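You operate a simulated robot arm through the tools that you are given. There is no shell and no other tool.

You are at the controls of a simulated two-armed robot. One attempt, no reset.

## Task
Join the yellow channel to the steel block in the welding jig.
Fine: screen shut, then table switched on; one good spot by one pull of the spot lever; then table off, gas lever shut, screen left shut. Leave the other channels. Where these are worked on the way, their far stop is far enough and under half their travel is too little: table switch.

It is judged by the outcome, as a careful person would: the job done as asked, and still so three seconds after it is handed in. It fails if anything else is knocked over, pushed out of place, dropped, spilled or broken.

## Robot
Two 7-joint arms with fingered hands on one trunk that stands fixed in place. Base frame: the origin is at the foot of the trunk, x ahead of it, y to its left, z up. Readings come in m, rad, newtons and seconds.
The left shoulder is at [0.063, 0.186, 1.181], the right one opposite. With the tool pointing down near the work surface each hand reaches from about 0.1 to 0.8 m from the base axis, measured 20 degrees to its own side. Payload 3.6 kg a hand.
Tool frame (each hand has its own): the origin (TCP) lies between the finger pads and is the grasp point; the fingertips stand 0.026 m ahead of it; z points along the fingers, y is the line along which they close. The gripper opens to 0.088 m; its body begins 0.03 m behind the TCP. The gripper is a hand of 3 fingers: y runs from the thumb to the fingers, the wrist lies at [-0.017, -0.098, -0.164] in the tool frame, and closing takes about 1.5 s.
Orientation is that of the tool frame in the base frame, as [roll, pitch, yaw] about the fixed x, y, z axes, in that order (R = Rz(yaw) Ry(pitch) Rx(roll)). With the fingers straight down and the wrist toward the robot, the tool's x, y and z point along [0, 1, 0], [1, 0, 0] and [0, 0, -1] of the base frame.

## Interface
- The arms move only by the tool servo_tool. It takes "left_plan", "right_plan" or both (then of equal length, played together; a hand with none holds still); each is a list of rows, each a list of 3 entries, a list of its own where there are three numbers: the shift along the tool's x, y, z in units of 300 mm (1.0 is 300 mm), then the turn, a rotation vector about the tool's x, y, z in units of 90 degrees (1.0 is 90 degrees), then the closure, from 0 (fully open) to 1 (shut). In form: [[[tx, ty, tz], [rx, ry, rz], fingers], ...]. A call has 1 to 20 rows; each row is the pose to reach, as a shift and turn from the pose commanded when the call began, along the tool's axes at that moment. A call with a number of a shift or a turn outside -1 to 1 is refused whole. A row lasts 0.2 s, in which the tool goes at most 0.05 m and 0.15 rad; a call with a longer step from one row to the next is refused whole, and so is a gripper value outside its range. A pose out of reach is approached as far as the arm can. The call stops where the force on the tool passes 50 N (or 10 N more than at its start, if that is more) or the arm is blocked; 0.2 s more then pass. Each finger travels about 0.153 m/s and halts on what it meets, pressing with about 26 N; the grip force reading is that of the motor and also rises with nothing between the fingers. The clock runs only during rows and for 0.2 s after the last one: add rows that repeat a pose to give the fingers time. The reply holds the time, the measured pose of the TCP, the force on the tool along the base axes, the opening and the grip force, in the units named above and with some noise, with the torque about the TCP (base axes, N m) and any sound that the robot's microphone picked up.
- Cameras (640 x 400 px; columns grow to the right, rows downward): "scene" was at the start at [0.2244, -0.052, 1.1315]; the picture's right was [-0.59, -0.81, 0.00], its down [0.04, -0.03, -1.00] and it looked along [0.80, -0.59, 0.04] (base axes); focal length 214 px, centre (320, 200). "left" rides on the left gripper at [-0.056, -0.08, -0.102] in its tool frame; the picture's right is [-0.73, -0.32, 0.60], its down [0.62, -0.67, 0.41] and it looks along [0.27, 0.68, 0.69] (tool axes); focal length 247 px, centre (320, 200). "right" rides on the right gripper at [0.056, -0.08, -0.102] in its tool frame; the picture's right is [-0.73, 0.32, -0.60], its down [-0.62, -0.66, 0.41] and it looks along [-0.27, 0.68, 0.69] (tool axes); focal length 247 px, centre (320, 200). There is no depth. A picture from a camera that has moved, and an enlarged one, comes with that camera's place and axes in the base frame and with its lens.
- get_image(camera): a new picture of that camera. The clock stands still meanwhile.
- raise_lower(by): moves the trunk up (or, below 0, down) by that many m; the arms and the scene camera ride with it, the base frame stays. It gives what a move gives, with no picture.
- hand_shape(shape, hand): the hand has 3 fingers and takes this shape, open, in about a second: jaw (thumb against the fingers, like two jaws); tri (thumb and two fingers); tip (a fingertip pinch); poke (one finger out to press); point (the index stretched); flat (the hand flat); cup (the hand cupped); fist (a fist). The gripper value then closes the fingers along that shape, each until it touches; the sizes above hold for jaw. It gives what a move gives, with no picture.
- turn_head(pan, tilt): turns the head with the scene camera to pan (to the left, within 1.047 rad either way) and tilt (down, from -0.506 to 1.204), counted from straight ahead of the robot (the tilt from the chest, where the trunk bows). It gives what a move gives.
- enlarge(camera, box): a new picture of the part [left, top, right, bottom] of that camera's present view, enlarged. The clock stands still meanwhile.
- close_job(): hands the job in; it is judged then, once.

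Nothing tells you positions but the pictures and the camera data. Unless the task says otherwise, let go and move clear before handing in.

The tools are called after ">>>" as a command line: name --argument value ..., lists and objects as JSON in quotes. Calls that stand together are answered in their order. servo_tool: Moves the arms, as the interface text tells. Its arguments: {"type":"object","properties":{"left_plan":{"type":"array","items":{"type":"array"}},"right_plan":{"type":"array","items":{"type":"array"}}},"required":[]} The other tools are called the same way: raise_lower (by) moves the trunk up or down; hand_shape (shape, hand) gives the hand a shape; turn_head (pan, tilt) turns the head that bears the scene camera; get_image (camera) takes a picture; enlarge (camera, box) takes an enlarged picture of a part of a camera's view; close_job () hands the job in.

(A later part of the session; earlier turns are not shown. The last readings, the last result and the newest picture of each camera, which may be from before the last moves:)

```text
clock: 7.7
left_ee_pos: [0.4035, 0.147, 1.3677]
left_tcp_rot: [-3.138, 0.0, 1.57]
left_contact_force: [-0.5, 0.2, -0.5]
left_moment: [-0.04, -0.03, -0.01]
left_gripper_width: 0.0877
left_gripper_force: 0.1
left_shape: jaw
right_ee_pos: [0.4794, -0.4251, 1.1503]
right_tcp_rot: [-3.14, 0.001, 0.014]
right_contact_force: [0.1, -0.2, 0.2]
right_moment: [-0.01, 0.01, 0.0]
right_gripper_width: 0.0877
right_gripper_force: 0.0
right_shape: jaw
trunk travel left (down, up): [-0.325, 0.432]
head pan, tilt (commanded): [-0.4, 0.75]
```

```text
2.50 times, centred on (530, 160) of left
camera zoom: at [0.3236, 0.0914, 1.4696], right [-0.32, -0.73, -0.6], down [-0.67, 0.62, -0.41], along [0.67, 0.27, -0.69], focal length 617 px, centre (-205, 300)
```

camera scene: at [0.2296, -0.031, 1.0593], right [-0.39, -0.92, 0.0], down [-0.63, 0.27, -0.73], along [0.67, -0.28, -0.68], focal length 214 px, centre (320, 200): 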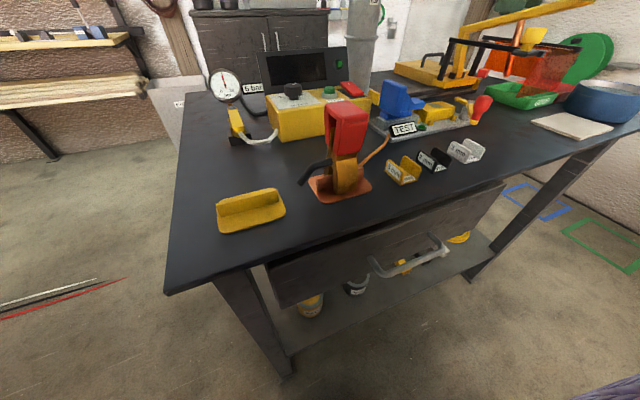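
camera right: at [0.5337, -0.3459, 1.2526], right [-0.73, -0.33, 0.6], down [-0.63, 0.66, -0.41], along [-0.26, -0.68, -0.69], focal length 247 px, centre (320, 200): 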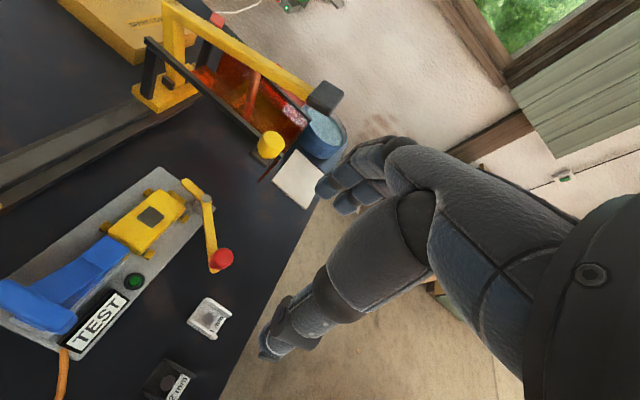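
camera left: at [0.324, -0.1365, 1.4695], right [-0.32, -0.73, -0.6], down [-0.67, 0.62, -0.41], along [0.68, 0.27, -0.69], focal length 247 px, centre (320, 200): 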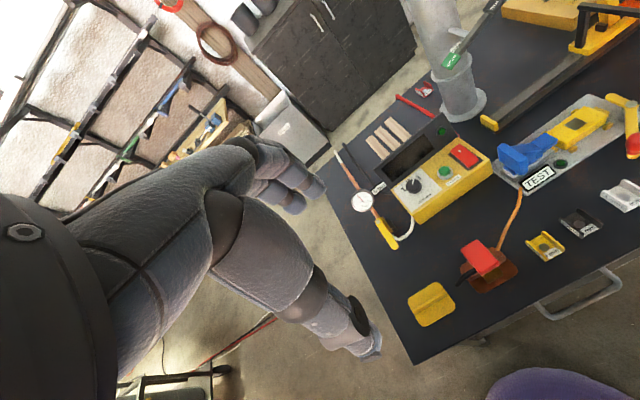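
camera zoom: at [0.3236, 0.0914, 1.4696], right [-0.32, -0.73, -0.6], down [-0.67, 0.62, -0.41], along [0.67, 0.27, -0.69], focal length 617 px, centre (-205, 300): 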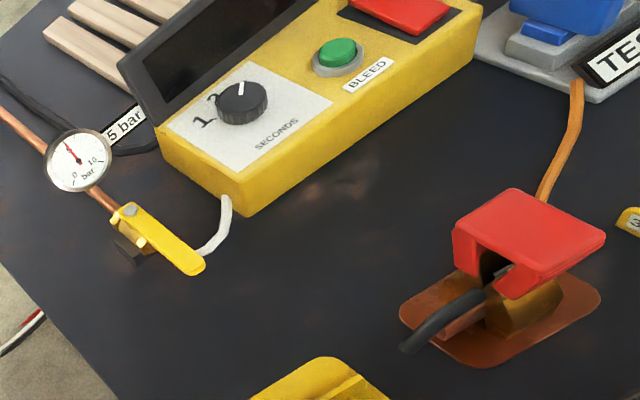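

The tan plate reads "SPARK COVER". To plan the grasp I want to see the real shape and thickness of the right hand, so I'll point the head at it.

>>> turn_head --pan -0.9 --tilt 0.1

>>> get_image --camera "scene"

>>> get_image --camera "left"

```text
clock: 8.7
left_ee_pos: [0.4036, 0.1461, 1.3672]
left_tcp_rot: [3.141, 0.0, 1.57]
left_contact_force: [-0.2, 0.0, 0.7]
left_moment: [0.0, -0.03, 0.04]
left_gripper_width: 0.0877
left_gripper_force: 0.0
left_shape: jaw
right_ee_pos: [0.4785, -0.4265, 1.1499]
right_tcp_rot: [-3.14, 0.001, 0.018]
right_contact_force: [0.6, 0.0, 0.8]
right_moment: [0.03, 0.04, -0.03]
right_gripper_width: 0.0877
right_gripper_force: 0.1
right_shape: jaw
trunk travel left (down, up): [-0.325, 0.432]
head pan, tilt (commanded): [-0.901, 0.099]
```

```text
taken
camera scene: at [0.2101, -0.0714, 1.1183], right [-0.78, -0.62, 0.0], down [-0.06, 0.08, -0.99], along [0.62, -0.78, -0.1], focal length 214 px, centre (320, 200)
```

scene: 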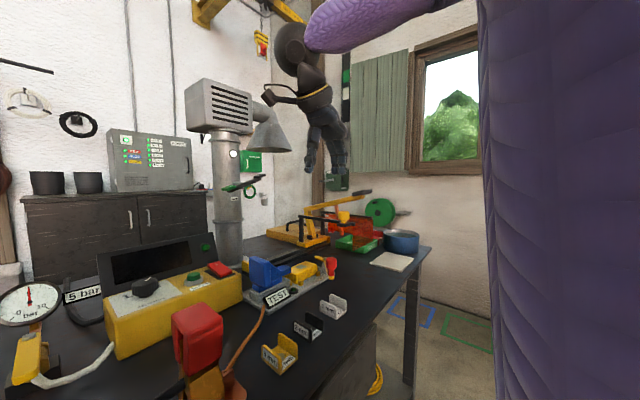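

```text
taken
camera left: at [0.3231, 0.0906, 1.4697], right [-0.32, -0.73, -0.6], down [-0.67, 0.62, -0.41], along [0.68, 0.27, -0.69], focal length 247 px, centre (320, 200)
```

left: 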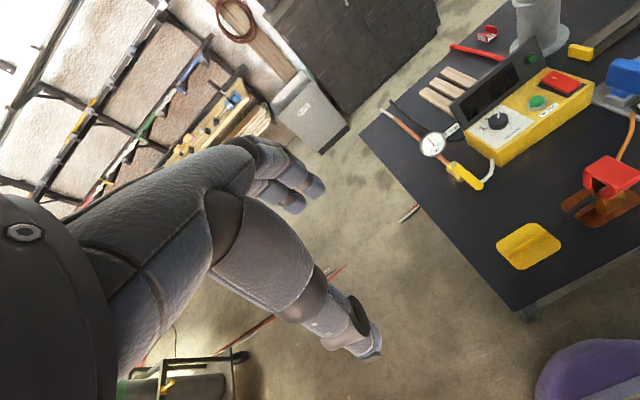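

>>> enlarge --camera "scene" --box '[240, 10, 400, 190]'

>>> enlarge --camera "scene" --box '[240, 160, 440, 300]'

```text
2.22 times, centred on (320, 100) of scene
camera zoom: at [0.2101, -0.0714, 1.1183], right [-0.78, -0.62, 0.0], down [-0.06, 0.08, -0.99], along [0.62, -0.78, -0.1], focal length 477 px, centre (320, 422)
```

zoom: 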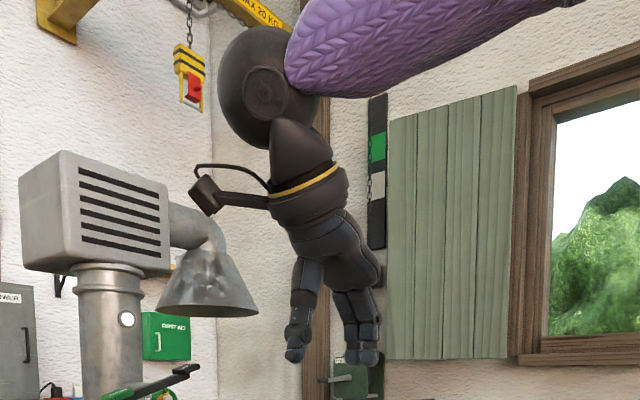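

```text
2.86 times, centred on (340, 230) of scene
camera zoom: at [0.2101, -0.0714, 1.1183], right [-0.78, -0.62, 0.0], down [-0.06, 0.08, -0.99], along [0.62, -0.78, -0.1], focal length 613 px, centre (263, 114)
```

zoom: 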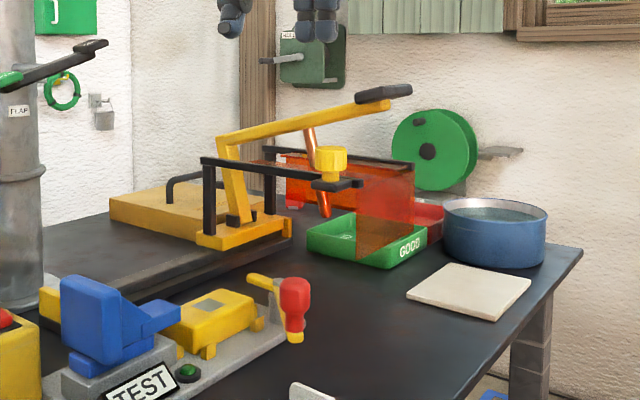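

The hand hangs below a high forearm, and its camera bracket sits on the wrist side, so gripping with the wrist toward the earth clamp would be tight. I'll turn the right hand round in the air so the wrist points right, and hover near the yellow channel.

>>> servo_tool --right_plan '[[[0, -0.04, 0], [0, 0, -0.09], 0], [[-0.01, -0.08, 0], [0, 0, -0.18], 0], [[-0.02, -0.12, 0.0], [0, 0, -0.27], 0], [[-0.03, -0.16, 0.0], [0, 0, -0.36], 0], [[-0.04, -0.2, 0], [0, 0, -0.45], 0], [[-0.05, -0.24, 0], [0, 0, -0.54], 0], [[-0.06, -0.28, 0], [0, 0, -0.63], 0], [[-0.07, -0.32, 0], [0, 0, -0.72], 0], [[-0.08, -0.36, 0], [0, 0, -0.81], 0], [[-0.09, -0.4, 0], [0, 0, -0.9], 0], [[-0.093, -0.45, 0], [0, 0, -0.99], 0]]'

```text
clock: 11.1
left_ee_pos: [0.4034, 0.1464, 1.3669]
left_tcp_rot: [3.141, 0.0, 1.572]
left_contact_force: [0.6, 0.2, 0.8]
left_moment: [-0.04, -0.01, -0.02]
left_gripper_width: 0.0877
left_gripper_force: 0.1
left_shape: jaw
right_ee_pos: [0.4484, -0.294, 1.1528]
right_tcp_rot: [3.141, 0.0, 1.574]
right_contact_force: [0.1, -0.1, 0.8]
right_moment: [-0.01, 0.01, 0.02]
right_gripper_width: 0.0878
right_gripper_force: 0.0
right_shape: jaw
trunk travel left (down, up): [-0.325, 0.432]
head pan, tilt (commanded): [-0.901, 0.099]
```

>>> servo_tool --right_plan '[[[0, 0, 0], [0, 0, -0.09], 0], [[0, 0, 0], [0, 0, -0.18], 0], [[0, 0, 0.0], [0, 0, -0.27], 0], [[0, 0, 0.0], [0, 0, -0.36], 0], [[0, 0, 0], [0, 0, -0.45], 0], [[0, 0, 0], [0, 0, -0.54], 0], [[0, 0, 0], [0, 0, -0.63], 0], [[0, 0, 0], [0, 0, -0.72], 0], [[0, 0, 0], [0, 0, -0.81], 0], [[0, 0, 0], [0, 0, -0.9], 0], [[0, 0, 0], [0, 0, -0.99], 0]]'

>>> get_image --camera "right"

>>> get_image --camera "scene"

```text
clock: 13.5
left_ee_pos: [0.4034, 0.1463, 1.3677]
left_tcp_rot: [-3.14, -0.001, 1.571]
left_contact_force: [0.7, -0.9, -0.1]
left_moment: [0.03, 0.02, 0.03]
left_gripper_width: 0.0876
left_gripper_force: 0.2
left_shape: jaw
right_ee_pos: [0.4481, -0.2928, 1.1515]
right_tcp_rot: [3.139, 0.001, 3.129]
right_contact_force: [0.6, 0.2, -0.2]
right_moment: [0.0, -0.03, -0.02]
right_gripper_width: 0.0878
right_gripper_force: 0.0
right_shape: jaw
trunk travel left (down, up): [-0.325, 0.432]
head pan, tilt (commanded): [-0.901, 0.099]
```

```text
taken
camera right: at [0.3906, -0.3732, 1.2543], right [0.74, 0.31, 0.6], down [0.61, -0.67, -0.41], along [0.28, 0.67, -0.69], focal length 247 px, centre (320, 200)
```

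right: 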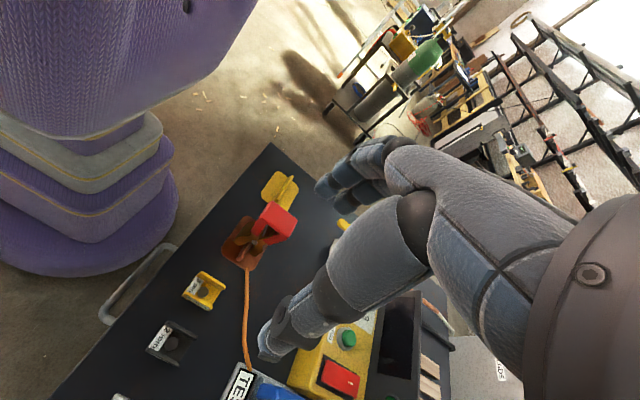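

```text
taken
camera scene: at [0.2103, -0.0713, 1.1183], right [-0.78, -0.62, 0.0], down [-0.06, 0.08, -0.99], along [0.62, -0.78, -0.1], focal length 214 px, centre (320, 200)
```

scene: 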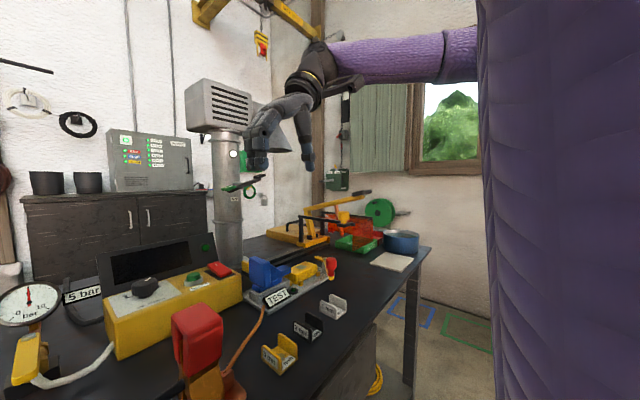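

The wrist-right pose (yaw 3.13) is reachable, and its camera sees the yellow channel clearly. I'll zoom on it to measure its position and yaw accurately.

>>> enlarge --camera "right" --box '[170, 260, 250, 310]'

>>> enlarge --camera "right" --box '[120, 180, 360, 400]'

>>> turn_head --pan -0.5 --tilt 0.9

>>> get_image --camera "scene"

```text
8.00 times, centred on (210, 285) of right
camera zoom: at [0.3906, -0.3732, 1.2543], right [0.74, 0.31, 0.6], down [0.61, -0.67, -0.41], along [0.28, 0.67, -0.69], focal length 1976 px, centre (1200, -480)
```

zoom: 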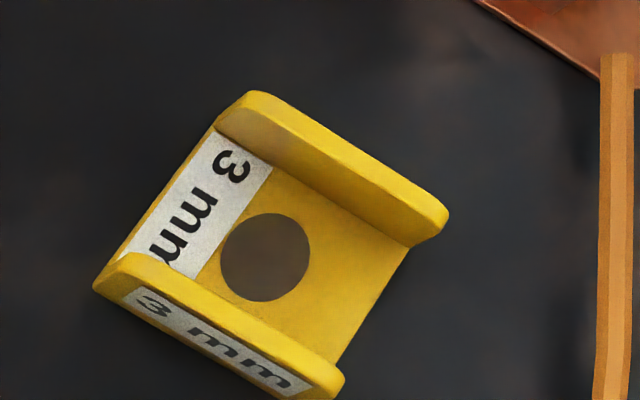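

```text
1.82 times, centred on (240, 290) of right
camera zoom: at [0.3906, -0.3732, 1.2543], right [0.74, 0.31, 0.6], down [0.61, -0.67, -0.41], along [0.28, 0.67, -0.69], focal length 449 px, centre (466, 36)
```

zoom: 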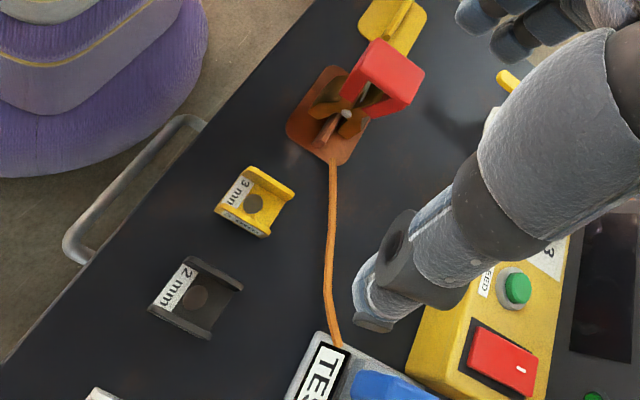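

```text
clock: 14.6
left_ee_pos: [0.4043, 0.146, 1.3671]
left_tcp_rot: [3.141, 0.0, 1.571]
left_contact_force: [0.2, -0.2, 0.1]
left_moment: [0.05, 0.02, -0.02]
left_gripper_width: 0.0875
left_gripper_force: 0.0
left_shape: jaw
right_ee_pos: [0.4479, -0.2928, 1.1517]
right_tcp_rot: [3.141, -0.001, 3.126]
right_contact_force: [-0.1, 0.6, 0.1]
right_moment: [0.0, 0.02, -0.03]
right_gripper_width: 0.0883
right_gripper_force: 0.1
right_shape: jaw
trunk travel left (down, up): [-0.325, 0.432]
head pan, tilt (commanded): [-0.499, 0.901]
```

```text
taken
camera scene: at [0.2192, -0.0355, 1.0475], right [-0.48, -0.88, 0.0], down [-0.69, 0.38, -0.62], along [0.55, -0.3, -0.78], focal length 214 px, centre (320, 200)
```

scene: 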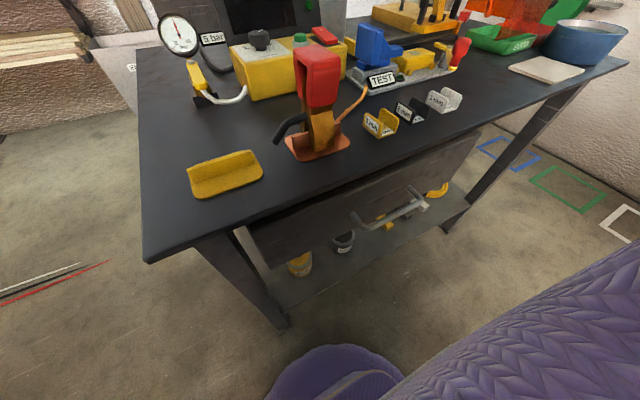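

The channel measures about 43 mm long by 38 mm wide, is square to the base axes, and is centred near (0.4485, -0.2695), with the black channel 34 mm to its right. I'll move above it with the fingers partly closed and descend to a safe height.

>>> servo_tool --right_plan '[[[0, 0.04, 0.1], [0, 0, -0.01], 0.2], [[0, 0.0777, 0.25], [0, 0, -0.01], 0.45], [[0, 0.0777, 0.4], [0, 0, -0.01], 0.45], [[0, 0.0777, 0.55], [0, 0, -0.01], 0.45], [[0, 0.0777, 0.67], [0, 0, -0.01], 0.45]]'

>>> get_image --camera "right"

>>> get_image --camera "scene"

```text
clock: 15.8
left_ee_pos: [0.4042, 0.1463, 1.3674]
left_tcp_rot: [-3.14, -0.001, 1.571]
left_contact_force: [0.2, 0.3, 0.3]
left_moment: [-0.01, -0.02, 0.01]
left_gripper_width: 0.0878
left_gripper_force: 0.0
left_shape: jaw
right_ee_pos: [0.4489, -0.2699, 0.949]
right_tcp_rot: [3.141, 0.001, 3.141]
right_contact_force: [0.7, 0.2, 0.0]
right_moment: [0.02, -0.02, 0.0]
right_gripper_width: 0.0487
right_gripper_force: 0.1
right_shape: jaw
trunk travel left (down, up): [-0.325, 0.432]
head pan, tilt (commanded): [-0.499, 0.901]
```

```text
taken
camera right: at [0.3918, -0.3521, 1.0511], right [0.73, 0.32, 0.6], down [0.62, -0.66, -0.41], along [0.27, 0.68, -0.69], focal length 247 px, centre (320, 200)
```

right: 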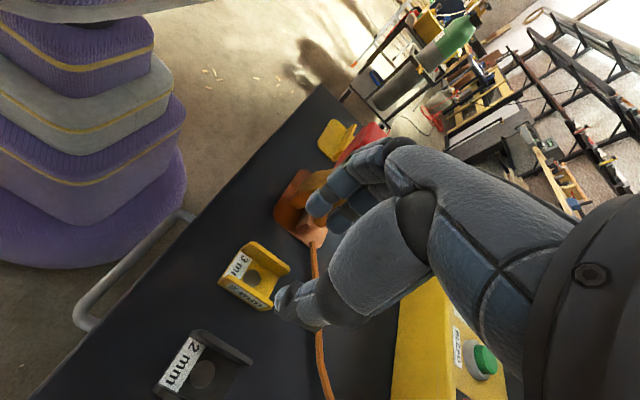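

```text
taken
camera scene: at [0.2194, -0.0356, 1.0474], right [-0.48, -0.88, 0.0], down [-0.69, 0.38, -0.62], along [0.54, -0.3, -0.78], focal length 214 px, centre (320, 200)
```

scene: 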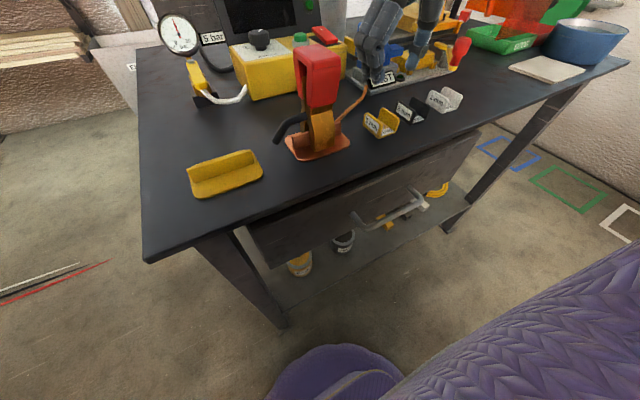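

>>> enlarge --camera "right" --box '[200, 230, 296, 320]'

>>> enlarge --camera "scene" --box '[340, 0, 480, 150]'

```text
4.44 times, centred on (248, 275) of right
camera zoom: at [0.3918, -0.3521, 1.0511], right [0.73, 0.32, 0.6], down [0.62, -0.66, -0.41], along [0.27, 0.68, -0.69], focal length 1098 px, centre (640, -133)
```

zoom: 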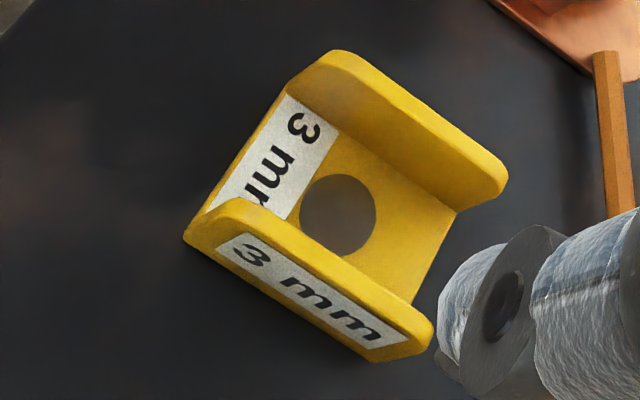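

```text
2.67 times, centred on (410, 75) of scene
camera zoom: at [0.2194, -0.0356, 1.0474], right [-0.48, -0.88, 0.0], down [-0.69, 0.38, -0.62], along [0.54, -0.3, -0.78], focal length 572 px, centre (80, 533)
```

zoom: 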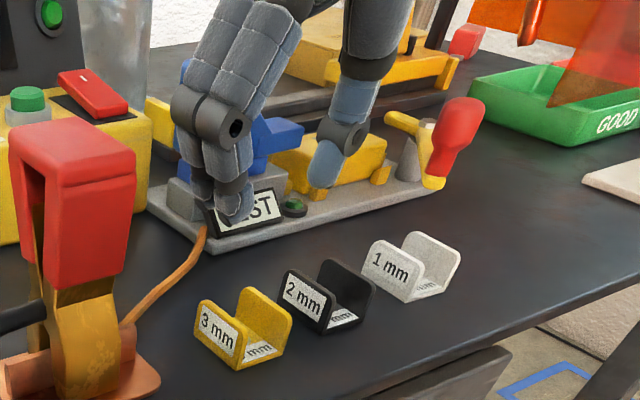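

The channel lines up with the grasp axis to about 1 mm. I'll descend in small steps while watching the forces.

>>> servo_tool --right_plan '[[[0, 0.0, 0.1], [0, 0, 0], 0.45], [[0, 0, 0.18], [0, 0, 0], 0.45], [[0, 0, 0.23], [0, 0, 0], 0.45]]'

>>> enlarge --camera "scene" --box '[320, 40, 480, 160]'

>>> enlarge --camera "right" --box '[180, 180, 380, 340]'

```text
clock: 16.6
left_ee_pos: [0.4046, 0.1462, 1.3672]
left_tcp_rot: [-3.14, 0.001, 1.57]
left_contact_force: [0.3, -0.3, -0.9]
left_moment: [0.01, 0.0, 0.01]
left_gripper_width: 0.0877
left_gripper_force: 0.0
left_shape: jaw
right_ee_pos: [0.449, -0.2714, 0.8828]
right_tcp_rot: [-3.141, 0.001, 3.141]
right_contact_force: [-0.2, -0.2, 0.2]
right_moment: [-0.03, -0.04, 0.02]
right_gripper_width: 0.0488
right_gripper_force: 0.0
right_shape: jaw
trunk travel left (down, up): [-0.325, 0.432]
head pan, tilt (commanded): [-0.499, 0.901]
```

```text
3.33 times, centred on (400, 100) of scene
camera zoom: at [0.2194, -0.0355, 1.0474], right [-0.48, -0.88, 0.0], down [-0.69, 0.38, -0.62], along [0.54, -0.3, -0.78], focal length 715 px, centre (53, 533)
```

zoom: 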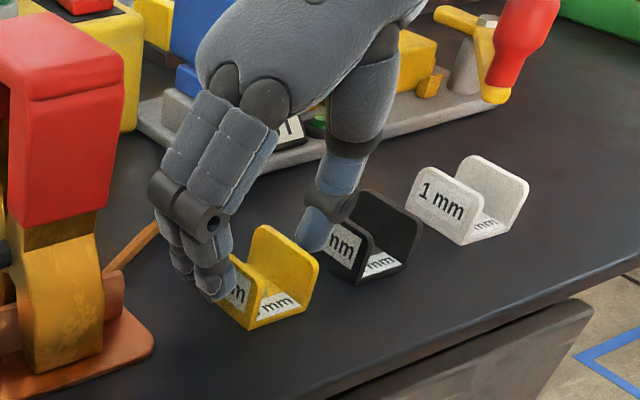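

```text
2.50 times, centred on (280, 260) of right
camera zoom: at [0.3919, -0.3525, 0.9842], right [0.73, 0.32, 0.6], down [0.62, -0.66, -0.41], along [0.27, 0.68, -0.69], focal length 617 px, centre (420, 50)
```

zoom: 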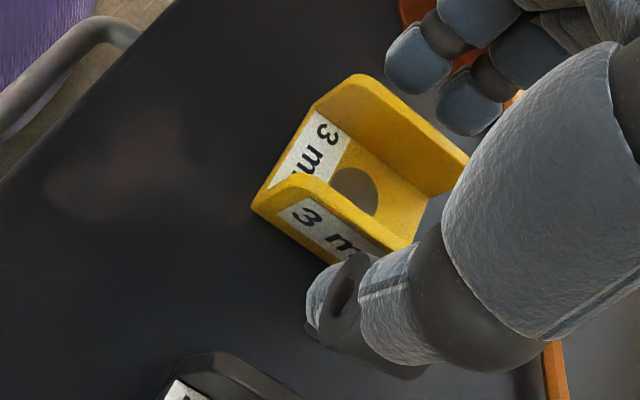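

>>> servo_tool --right_plan '[[[0, 0.003, 0.03], [0, 0, 0], 0.45], [[0, 0.003, 0.055], [0, 0, 0], 0.45]]'

>>> enlarge --camera "scene" --box '[350, 80, 450, 150]'

>>> enlarge --camera "right" --box '[200, 180, 360, 320]'

```text
clock: 17.2
left_ee_pos: [0.4022, 0.1463, 1.3684]
left_tcp_rot: [-3.141, 0.0, 1.571]
left_contact_force: [-0.4, 0.3, 0.8]
left_moment: [0.0, 0.03, 0.0]
left_gripper_width: 0.0879
left_gripper_force: 0.1
left_shape: jaw
right_ee_pos: [0.4504, -0.2691, 0.8662]
right_tcp_rot: [3.14, 0.003, 3.141]
right_contact_force: [0.7, 0.1, 6.8]
right_moment: [0.03, 0.01, -0.01]
right_gripper_width: 0.0489
right_gripper_force: 0.0
right_shape: jaw
trunk travel left (down, up): [-0.325, 0.432]
head pan, tilt (commanded): [-0.499, 0.901]
```

```text
5.71 times, centred on (400, 115) of scene
camera zoom: at [0.2185, -0.035, 1.0478], right [-0.48, -0.88, 0.0], down [-0.69, 0.38, -0.62], along [0.55, -0.3, -0.78], focal length 1226 px, centre (-137, 686)
```

zoom: 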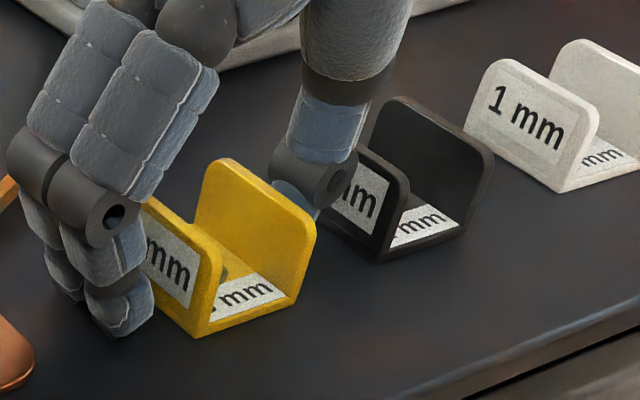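

```text
2.86 times, centred on (280, 250) of right
camera zoom: at [0.3926, -0.35, 0.9685], right [0.73, 0.32, 0.6], down [0.62, -0.66, -0.41], along [0.27, 0.68, -0.69], focal length 706 px, centre (434, 57)
```

zoom: 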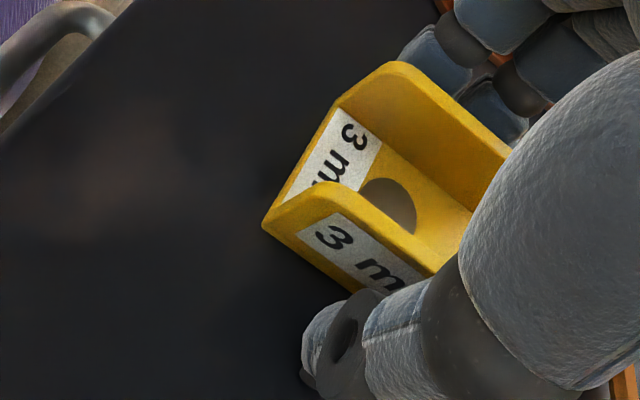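

The fingertips have just touched the table (6.8 N), which puts the table top near z 0.84. I'll lift 3 mm and close on the flanges.

>>> servo_tool --right_plan '[[[0, 0, -0.01], [0, 0, 0], 0.45], [[0, 0, -0.01], [0, 0, 0], 0.5], [[0, 0, -0.01], [0, 0, 0], 0.55], [[0, 0, -0.01], [0, 0, 0], 0.62], [[0, 0, -0.01], [0, 0, 0], 0.75], [[0, 0, -0.01], [0, 0, 0], 0.9], [[0, 0, -0.01], [0, 0, 0], 1.0], [[0, 0, -0.01], [0, 0, 0], 1.0], [[0, 0, -0.01], [0, 0, 0], 1.0]]'

>>> enlarge --camera "scene" --box '[350, 80, 450, 150]'

>>> enlarge --camera "right" --box '[200, 180, 360, 320]'

```text
clock: 19.2
left_ee_pos: [0.4039, 0.1456, 1.3673]
left_tcp_rot: [-3.14, 0.001, 1.571]
left_contact_force: [-0.7, -0.2, -0.5]
left_moment: [0.01, -0.02, 0.01]
left_gripper_width: 0.0879
left_gripper_force: 0.1
left_shape: jaw
right_ee_pos: [0.45, -0.2673, 0.8682]
right_tcp_rot: [3.139, -0.001, 3.141]
right_contact_force: [1.0, 0.5, 0.6]
right_moment: [-0.03, 0.03, 0.03]
right_gripper_width: 0.0305
right_gripper_force: 25.7
right_shape: jaw
trunk travel left (down, up): [-0.325, 0.432]
head pan, tilt (commanded): [-0.499, 0.901]
```

```text
5.71 times, centred on (400, 115) of scene
camera zoom: at [0.2192, -0.0354, 1.0474], right [-0.48, -0.88, 0.0], down [-0.69, 0.38, -0.62], along [0.55, -0.3, -0.78], focal length 1226 px, centre (-137, 686)
```

zoom: 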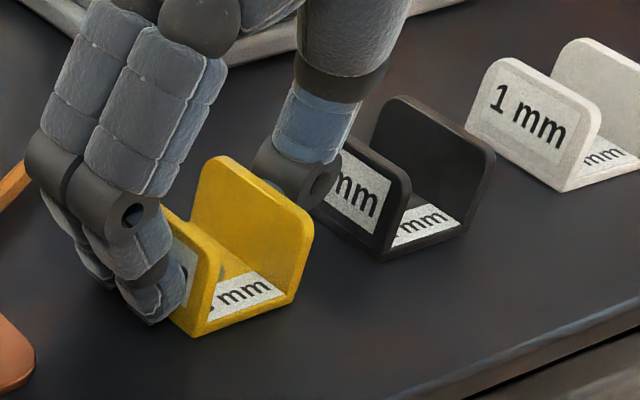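

```text
2.86 times, centred on (280, 250) of right
camera zoom: at [0.3927, -0.3499, 0.9704], right [0.73, 0.32, 0.6], down [0.62, -0.66, -0.41], along [0.27, 0.68, -0.69], focal length 706 px, centre (434, 57)
```

zoom: 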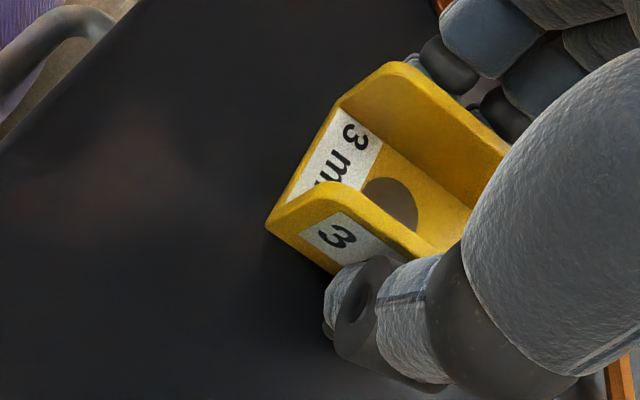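

The channel is gripped (25.7 N). I'll lift it straight up and check that it hangs level.

>>> servo_tool --right_plan '[[[0, 0, -0.05], [0, 0, 0], 1.0], [[0, 0, -0.15], [0, 0, 0], 1.0], [[0, 0, -0.3], [0, 0, 0], 1.0], [[0, 0, -0.45], [0, 0, 0], 1.0], [[0, 0, -0.6], [0, 0, 0], 1.0]]'

>>> get_image --camera "right"

>>> enlarge --camera "right" --box '[200, 180, 360, 320]'

>>> get_image --camera "scene"

```text
clock: 20.4
left_ee_pos: [0.4029, 0.1465, 1.368]
left_tcp_rot: [3.141, 0.0, 1.572]
left_contact_force: [0.1, 0.5, 0.2]
left_moment: [0.03, 0.04, -0.02]
left_gripper_width: 0.088
left_gripper_force: 0.1
left_shape: jaw
right_ee_pos: [0.4474, -0.2661, 1.0508]
right_tcp_rot: [3.14, -0.001, 3.14]
right_contact_force: [-0.9, -1.0, -0.3]
right_moment: [-0.01, 0.01, 0.02]
right_gripper_width: 0.0304
right_gripper_force: 26.2
right_shape: jaw
trunk travel left (down, up): [-0.325, 0.432]
head pan, tilt (commanded): [-0.499, 0.901]
```

```text
taken
camera right: at [0.3902, -0.3483, 1.1534], right [0.73, 0.32, 0.6], down [0.62, -0.66, -0.41], along [0.27, 0.68, -0.69], focal length 247 px, centre (320, 200)
```

right: 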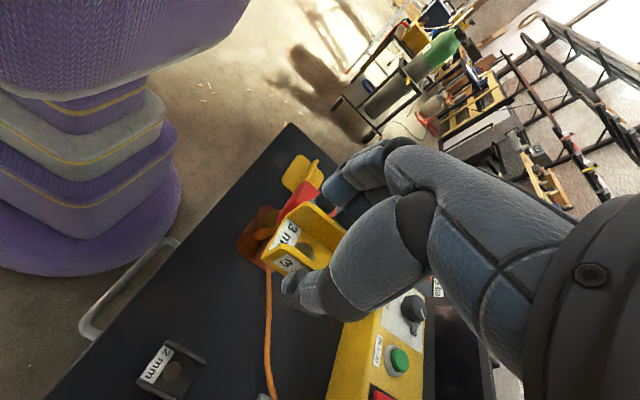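

```text
2.86 times, centred on (280, 250) of right
camera zoom: at [0.3902, -0.3483, 1.1534], right [0.73, 0.32, 0.6], down [0.62, -0.66, -0.41], along [0.27, 0.68, -0.69], focal length 706 px, centre (434, 57)
```

zoom: 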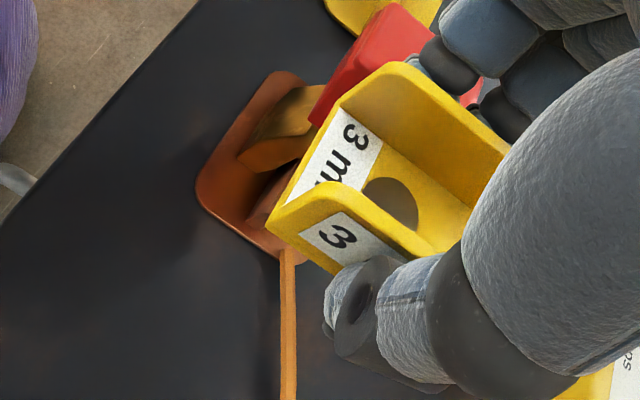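

```text
taken
camera scene: at [0.2189, -0.035, 1.0475], right [-0.48, -0.88, 0.0], down [-0.69, 0.38, -0.62], along [0.55, -0.3, -0.78], focal length 214 px, centre (320, 200)
```

scene: 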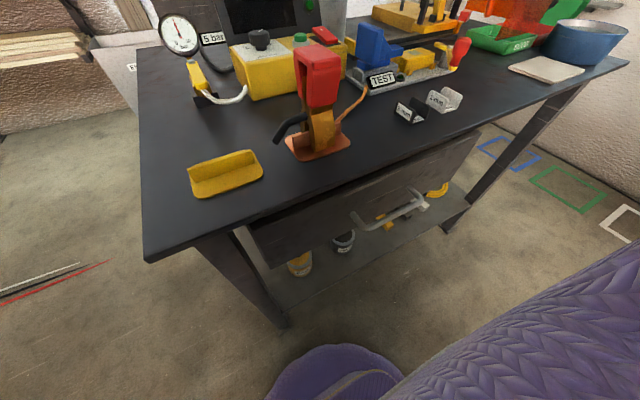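

The channel sits rigidly in the grip with its disc on the TCP axis. The steel square refines to (0.601, -0.482, 0.878). I'll raise the channel and turn the hand 180° in the air so the wrist points left, clear of the screen frame, keeping the channel's flanges facing ±y.

>>> servo_tool --right_plan '[[[-0.01, -0.04, -0.05], [0, 0, 0.09], 1.0], [[-0.03, -0.08, -0.1], [0, 0, 0.18], 1.0], [[-0.05, -0.12, -0.15], [0, 0, 0.27], 1.0], [[-0.07, -0.16, -0.2], [0, 0, 0.36], 1.0], [[-0.09, -0.2, -0.233], [0, 0, 0.45], 1.0], [[-0.11, -0.24, -0.233], [0, 0, 0.54], 1.0], [[-0.13, -0.28, -0.233], [0, 0, 0.63], 1.0], [[-0.15, -0.32, -0.233], [0, 0, 0.72], 1.0], [[-0.167, -0.36, -0.233], [0, 0, 0.81], 1.0], [[-0.167, -0.4, -0.233], [0, 0, 0.9], 1.0], [[-0.167, -0.433, -0.233], [0, 0, 0.99], 1.0]]'

```text
clock: 22.8
left_ee_pos: [0.4033, 0.1472, 1.3668]
left_tcp_rot: [3.141, 0.0, 1.571]
left_contact_force: [0.5, 0.3, 0.2]
left_moment: [0.01, -0.01, 0.01]
left_gripper_width: 0.0878
left_gripper_force: 0.1
left_shape: jaw
right_ee_pos: [0.4969, -0.397, 1.1184]
right_tcp_rot: [3.141, -0.001, 1.585]
right_contact_force: [1.1, 0.1, -0.2]
right_moment: [0.01, 0.03, -0.01]
right_gripper_width: 0.0302
right_gripper_force: 26.3
right_shape: jaw
trunk travel left (down, up): [-0.325, 0.432]
head pan, tilt (commanded): [-0.499, 0.901]
```

>>> servo_tool --right_plan '[[[0, 0, 0], [0, 0, 0.09], 1.0], [[0, 0, 0], [0, 0, 0.18], 1.0], [[0, 0, 0], [0, 0, 0.27], 1.0], [[0, 0, 0], [0, 0, 0.36], 1.0], [[0, 0, 0], [0, 0, 0.45], 1.0], [[-0.02, 0.02, 0], [0, 0, 0.54], 1.0], [[-0.04, 0.04, 0], [0, 0, 0.63], 1.0], [[-0.06, 0.06, 0], [0, 0, 0.72], 1.0], [[-0.08, 0.08, 0], [0, 0, 0.81], 1.0], [[-0.1, 0.1, 0], [0, 0, 0.9], 1.0], [[-0.12, 0.1, 0], [0, 0, 0.97], 1.0], [[-0.12, 0.1, 0], [0, 0, 1.0], 1.0]]'

>>> get_image --camera "right"

>>> turn_head --pan -0.9 --tilt 0.3

>>> get_image --camera "scene"

```text
clock: 25.4
left_ee_pos: [0.4042, 0.1467, 1.3685]
left_tcp_rot: [-3.141, -0.001, 1.571]
left_contact_force: [-0.4, -0.5, -0.4]
left_moment: [0.01, -0.01, -0.01]
left_gripper_width: 0.0874
left_gripper_force: 0.0
left_shape: jaw
right_ee_pos: [0.5293, -0.4331, 1.1176]
right_tcp_rot: [-3.141, 0.001, 0.016]
right_contact_force: [-0.2, 0.0, -0.7]
right_moment: [-0.01, 0.02, 0.02]
right_gripper_width: 0.0303
right_gripper_force: 26.0
right_shape: jaw
trunk travel left (down, up): [-0.325, 0.432]
head pan, tilt (commanded): [-0.499, 0.901]
```

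```text
taken
camera right: at [0.5836, -0.354, 1.2205], right [-0.73, -0.33, 0.6], down [-0.63, 0.66, -0.41], along [-0.26, -0.68, -0.69], focal length 247 px, centre (320, 200)
```

right: 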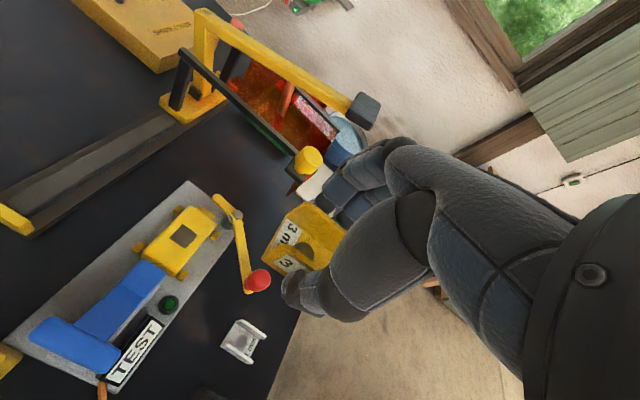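

```text
clock: 26.4
left_ee_pos: [0.4034, 0.1459, 1.3679]
left_tcp_rot: [-3.141, -0.001, 1.569]
left_contact_force: [0.1, -0.2, 0.9]
left_moment: [0.03, 0.0, -0.05]
left_gripper_width: 0.0877
left_gripper_force: 0.0
left_shape: jaw
right_ee_pos: [0.5295, -0.4336, 1.1175]
right_tcp_rot: [-3.14, 0.0, 0.017]
right_contact_force: [0.8, 0.0, -0.3]
right_moment: [-0.01, 0.0, -0.01]
right_gripper_width: 0.0302
right_gripper_force: 25.8
right_shape: jaw
trunk travel left (down, up): [-0.325, 0.432]
head pan, tilt (commanded): [-0.901, 0.3]
```

```text
taken
camera scene: at [0.211, -0.0724, 1.0996], right [-0.78, -0.62, 0.0], down [-0.18, 0.23, -0.95], along [0.59, -0.75, -0.3], focal length 214 px, centre (320, 200)
```

scene: 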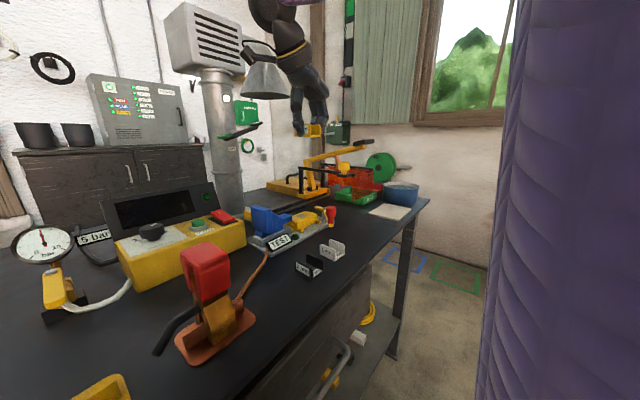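

The channel is now held with the wrist to the left. I'll zoom on the jig once more to refine the placing target and check the blue nose clearance.

>>> enlarge --camera "right" --box '[100, 180, 260, 290]'

>>> enlarge --camera "right" --box '[240, 180, 360, 320]'

```text
3.64 times, centred on (180, 235) of right
camera zoom: at [0.5833, -0.3539, 1.2206], right [-0.73, -0.33, 0.6], down [-0.63, 0.66, -0.41], along [-0.26, -0.68, -0.69], focal length 898 px, centre (829, 73)
```

zoom: 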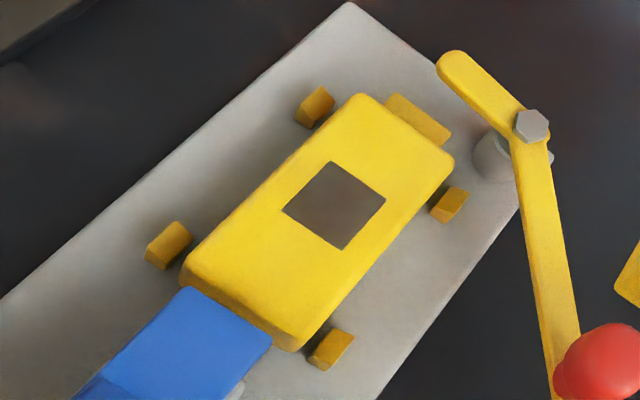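

```text
2.86 times, centred on (300, 250) of right
camera zoom: at [0.5833, -0.3539, 1.2206], right [-0.73, -0.33, 0.6], down [-0.63, 0.66, -0.41], along [-0.26, -0.68, -0.69], focal length 706 px, centre (377, 57)
```

zoom: 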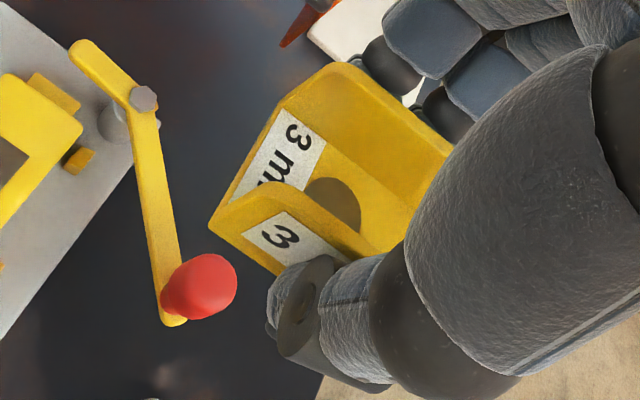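

The steel patch is confirmed at (0.600, -0.482), and the blue nose leaves a gap of about 34 mm for the thumb. I'll move over the jig and come down to about 50 mm above the block.

>>> servo_tool --right_plan '[[[0.08, 0.054, 0], [0, 0, 0.0105], 1.0], [[0.16, 0.108, 0], [0, 0, 0.0105], 1.0], [[0.2323, 0.162, 0.05], [0, 0, 0.0105], 1.0], [[0.2323, 0.162, 0.2], [0, 0, 0.0105], 1.0], [[0.2323, 0.162, 0.35], [0, 0, 0.0105], 1.0], [[0.2323, 0.162, 0.525], [0, 0, 0.0105], 1.0], [[0.2323, 0.162, 0.525], [0, 0, 0.0105], 1.0]]'

>>> get_image --camera "right"

>>> enlarge --camera "scene" --box '[220, 100, 380, 260]'

```text
refused: row 6 steps farther than a row can; nothing moved
```

```text
taken
camera right: at [0.5833, -0.3539, 1.2206], right [-0.73, -0.33, 0.6], down [-0.63, 0.66, -0.41], along [-0.26, -0.68, -0.69], focal length 247 px, centre (320, 200)
```

right: 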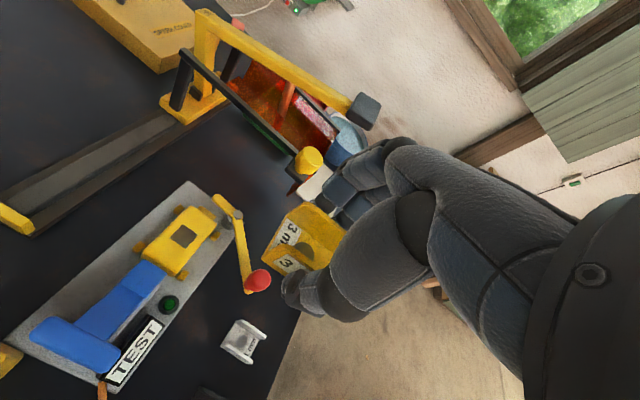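

```text
2.50 times, centred on (300, 180) of scene
camera zoom: at [0.211, -0.0724, 1.0996], right [-0.78, -0.62, 0.0], down [-0.18, 0.23, -0.95], along [0.59, -0.75, -0.3], focal length 536 px, centre (370, 250)
```

zoom: 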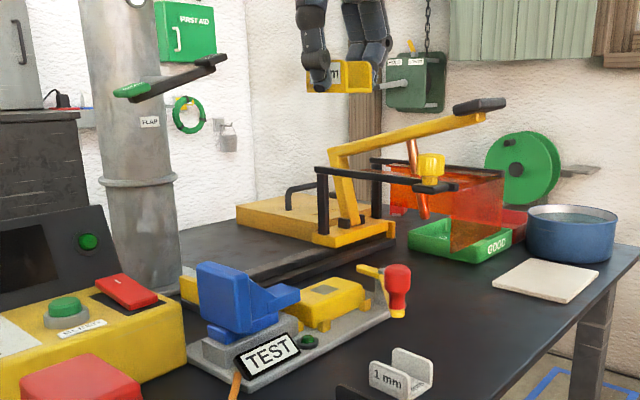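

The call was refused because one row stepped too far, and nothing moved. I'll repeat it with smaller steps down to about 50 mm above the block.

>>> servo_tool --right_plan '[[[0.08, 0.054, 0], [0, 0, 0.0105], 1.0], [[0.16, 0.108, 0], [0, 0, 0.0105], 1.0], [[0.2323, 0.162, 0.05], [0, 0, 0.0105], 1.0], [[0.2323, 0.162, 0.17], [0, 0, 0.0105], 1.0], [[0.2323, 0.162, 0.29], [0, 0, 0.0105], 1.0], [[0.2323, 0.162, 0.41], [0, 0, 0.0105], 1.0], [[0.2323, 0.162, 0.525], [0, 0, 0.0105], 1.0], [[0.2323, 0.162, 0.525], [0, 0, 0.0105], 1.0]]'

>>> get_image --camera "right"

>>> enlarge --camera "scene" --box '[220, 100, 380, 260]'

```text
clock: 28.2
left_ee_pos: [0.4018, 0.1448, 1.3687]
left_tcp_rot: [3.141, 0.0, 1.57]
left_contact_force: [0.7, -0.4, 0.0]
left_moment: [-0.03, -0.03, -0.02]
left_gripper_width: 0.0875
left_gripper_force: 0.1
left_shape: jaw
right_ee_pos: [0.597, -0.4803, 0.9629]
right_tcp_rot: [-3.14, -0.001, 0.0]
right_contact_force: [-0.1, 0.0, -1.0]
right_moment: [-0.01, 0.02, 0.0]
right_gripper_width: 0.0302
right_gripper_force: 26.7
right_shape: jaw
trunk travel left (down, up): [-0.325, 0.432]
head pan, tilt (commanded): [-0.901, 0.3]
```

```text
taken
camera right: at [0.6524, -0.4013, 1.0656], right [-0.74, -0.32, 0.6], down [-0.62, 0.67, -0.41], along [-0.27, -0.67, -0.69], focal length 247 px, centre (320, 200)
```

right: 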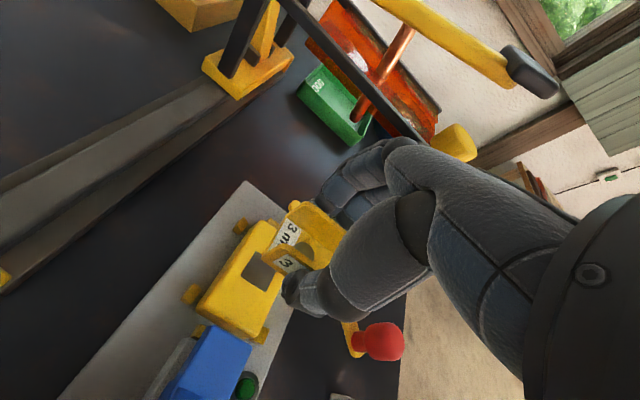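

```text
2.50 times, centred on (300, 180) of scene
camera zoom: at [0.2106, -0.0724, 1.0998], right [-0.78, -0.62, 0.0], down [-0.18, 0.23, -0.96], along [0.59, -0.75, -0.3], focal length 536 px, centre (370, 250)
```

zoom: 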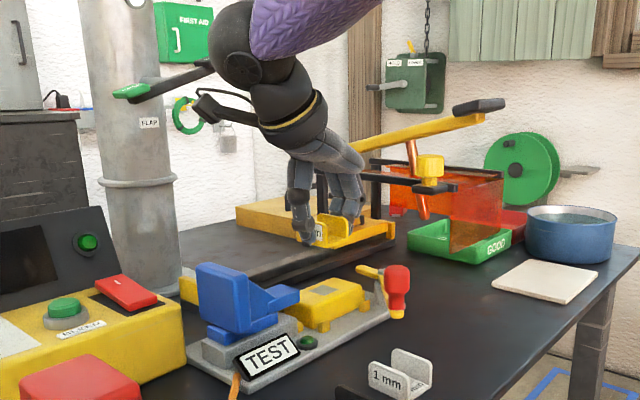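

>>> enlarge --camera "right" --box '[190, 190, 350, 330]'

>>> enlarge --camera "scene" --box '[270, 160, 370, 240]'

```text
2.86 times, centred on (270, 260) of right
camera zoom: at [0.6524, -0.4013, 1.0656], right [-0.74, -0.32, 0.6], down [-0.62, 0.67, -0.41], along [-0.27, -0.67, -0.69], focal length 706 px, centre (463, 29)
```

zoom: 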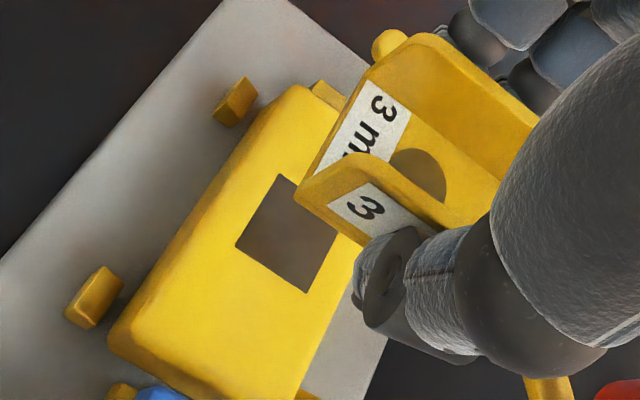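

```text
5.00 times, centred on (320, 200) of scene
camera zoom: at [0.2106, -0.0724, 1.0998], right [-0.78, -0.62, 0.0], down [-0.18, 0.23, -0.96], along [0.59, -0.75, -0.3], focal length 1072 px, centre (320, 200)
```

zoom: 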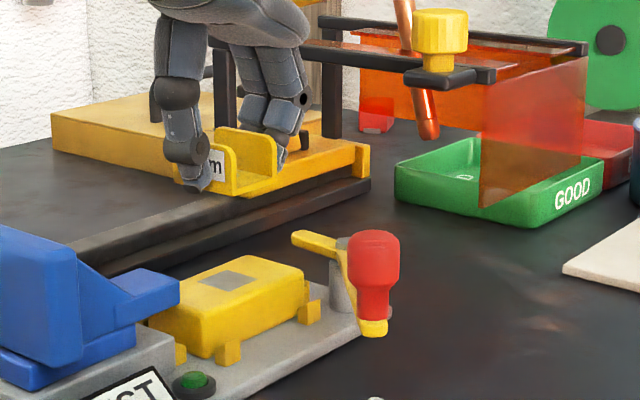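

The channel is centred over the steel patch to about 2 mm. I'll lower it to just above the block.

>>> servo_tool --right_plan '[[[0.005, 0, 0.07], [0, 0, 0], 1.0], [[0.005, 0, 0.13], [0, 0, 0], 1.0], [[0.005, 0, 0.16], [0, 0, 0], 1.0]]'

>>> enlarge --camera "scene" --box '[260, 170, 360, 250]'

>>> enlarge --camera "right" --box '[190, 190, 350, 330]'

```text
clock: 29.0
left_ee_pos: [0.4027, 0.1465, 1.3687]
left_tcp_rot: [-3.142, 0.0, 1.571]
left_contact_force: [-1.1, -1.4, -0.6]
left_moment: [-0.03, 0.02, -0.02]
left_gripper_width: 0.0876
left_gripper_force: 0.1
left_shape: jaw
right_ee_pos: [0.5879, -0.4819, 0.9204]
right_tcp_rot: [-3.139, 0.001, -0.001]
right_contact_force: [0.0, 0.4, -1.4]
right_moment: [-0.03, -0.01, 0.03]
right_gripper_width: 0.0303
right_gripper_force: 26.4
right_shape: jaw
right hand out of reach, approached as far as the arm can: row 2, 3
trunk travel left (down, up): [-0.325, 0.432]
head pan, tilt (commanded): [-0.901, 0.3]
```

```text
5.00 times, centred on (310, 210) of scene
camera zoom: at [0.2111, -0.0725, 1.0997], right [-0.78, -0.62, 0.0], down [-0.18, 0.23, -0.96], along [0.59, -0.75, -0.3], focal length 1072 px, centre (370, 150)
```

zoom: 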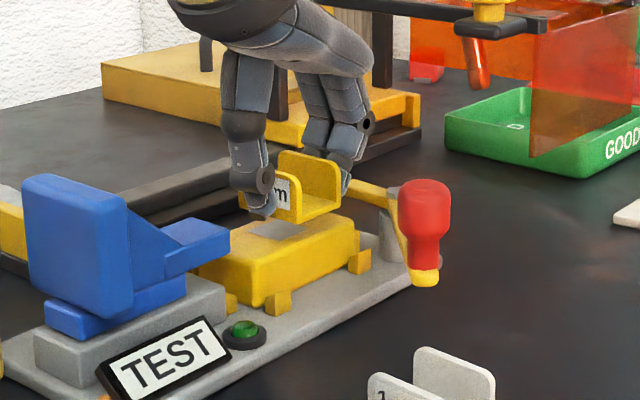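

```text
2.86 times, centred on (270, 260) of right
camera zoom: at [0.6445, -0.4026, 1.0238], right [-0.73, -0.32, 0.6], down [-0.62, 0.67, -0.41], along [-0.27, -0.67, -0.69], focal length 706 px, centre (463, 29)
```

zoom: 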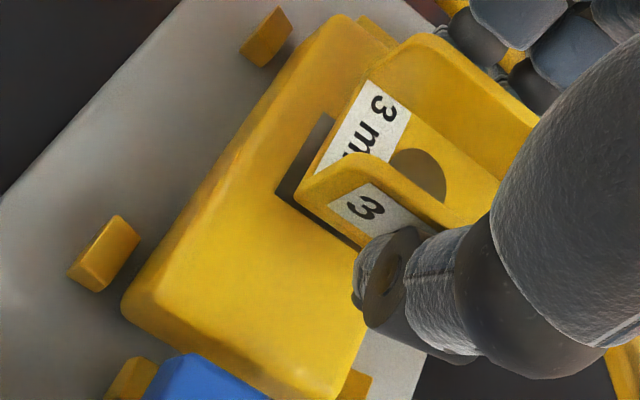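

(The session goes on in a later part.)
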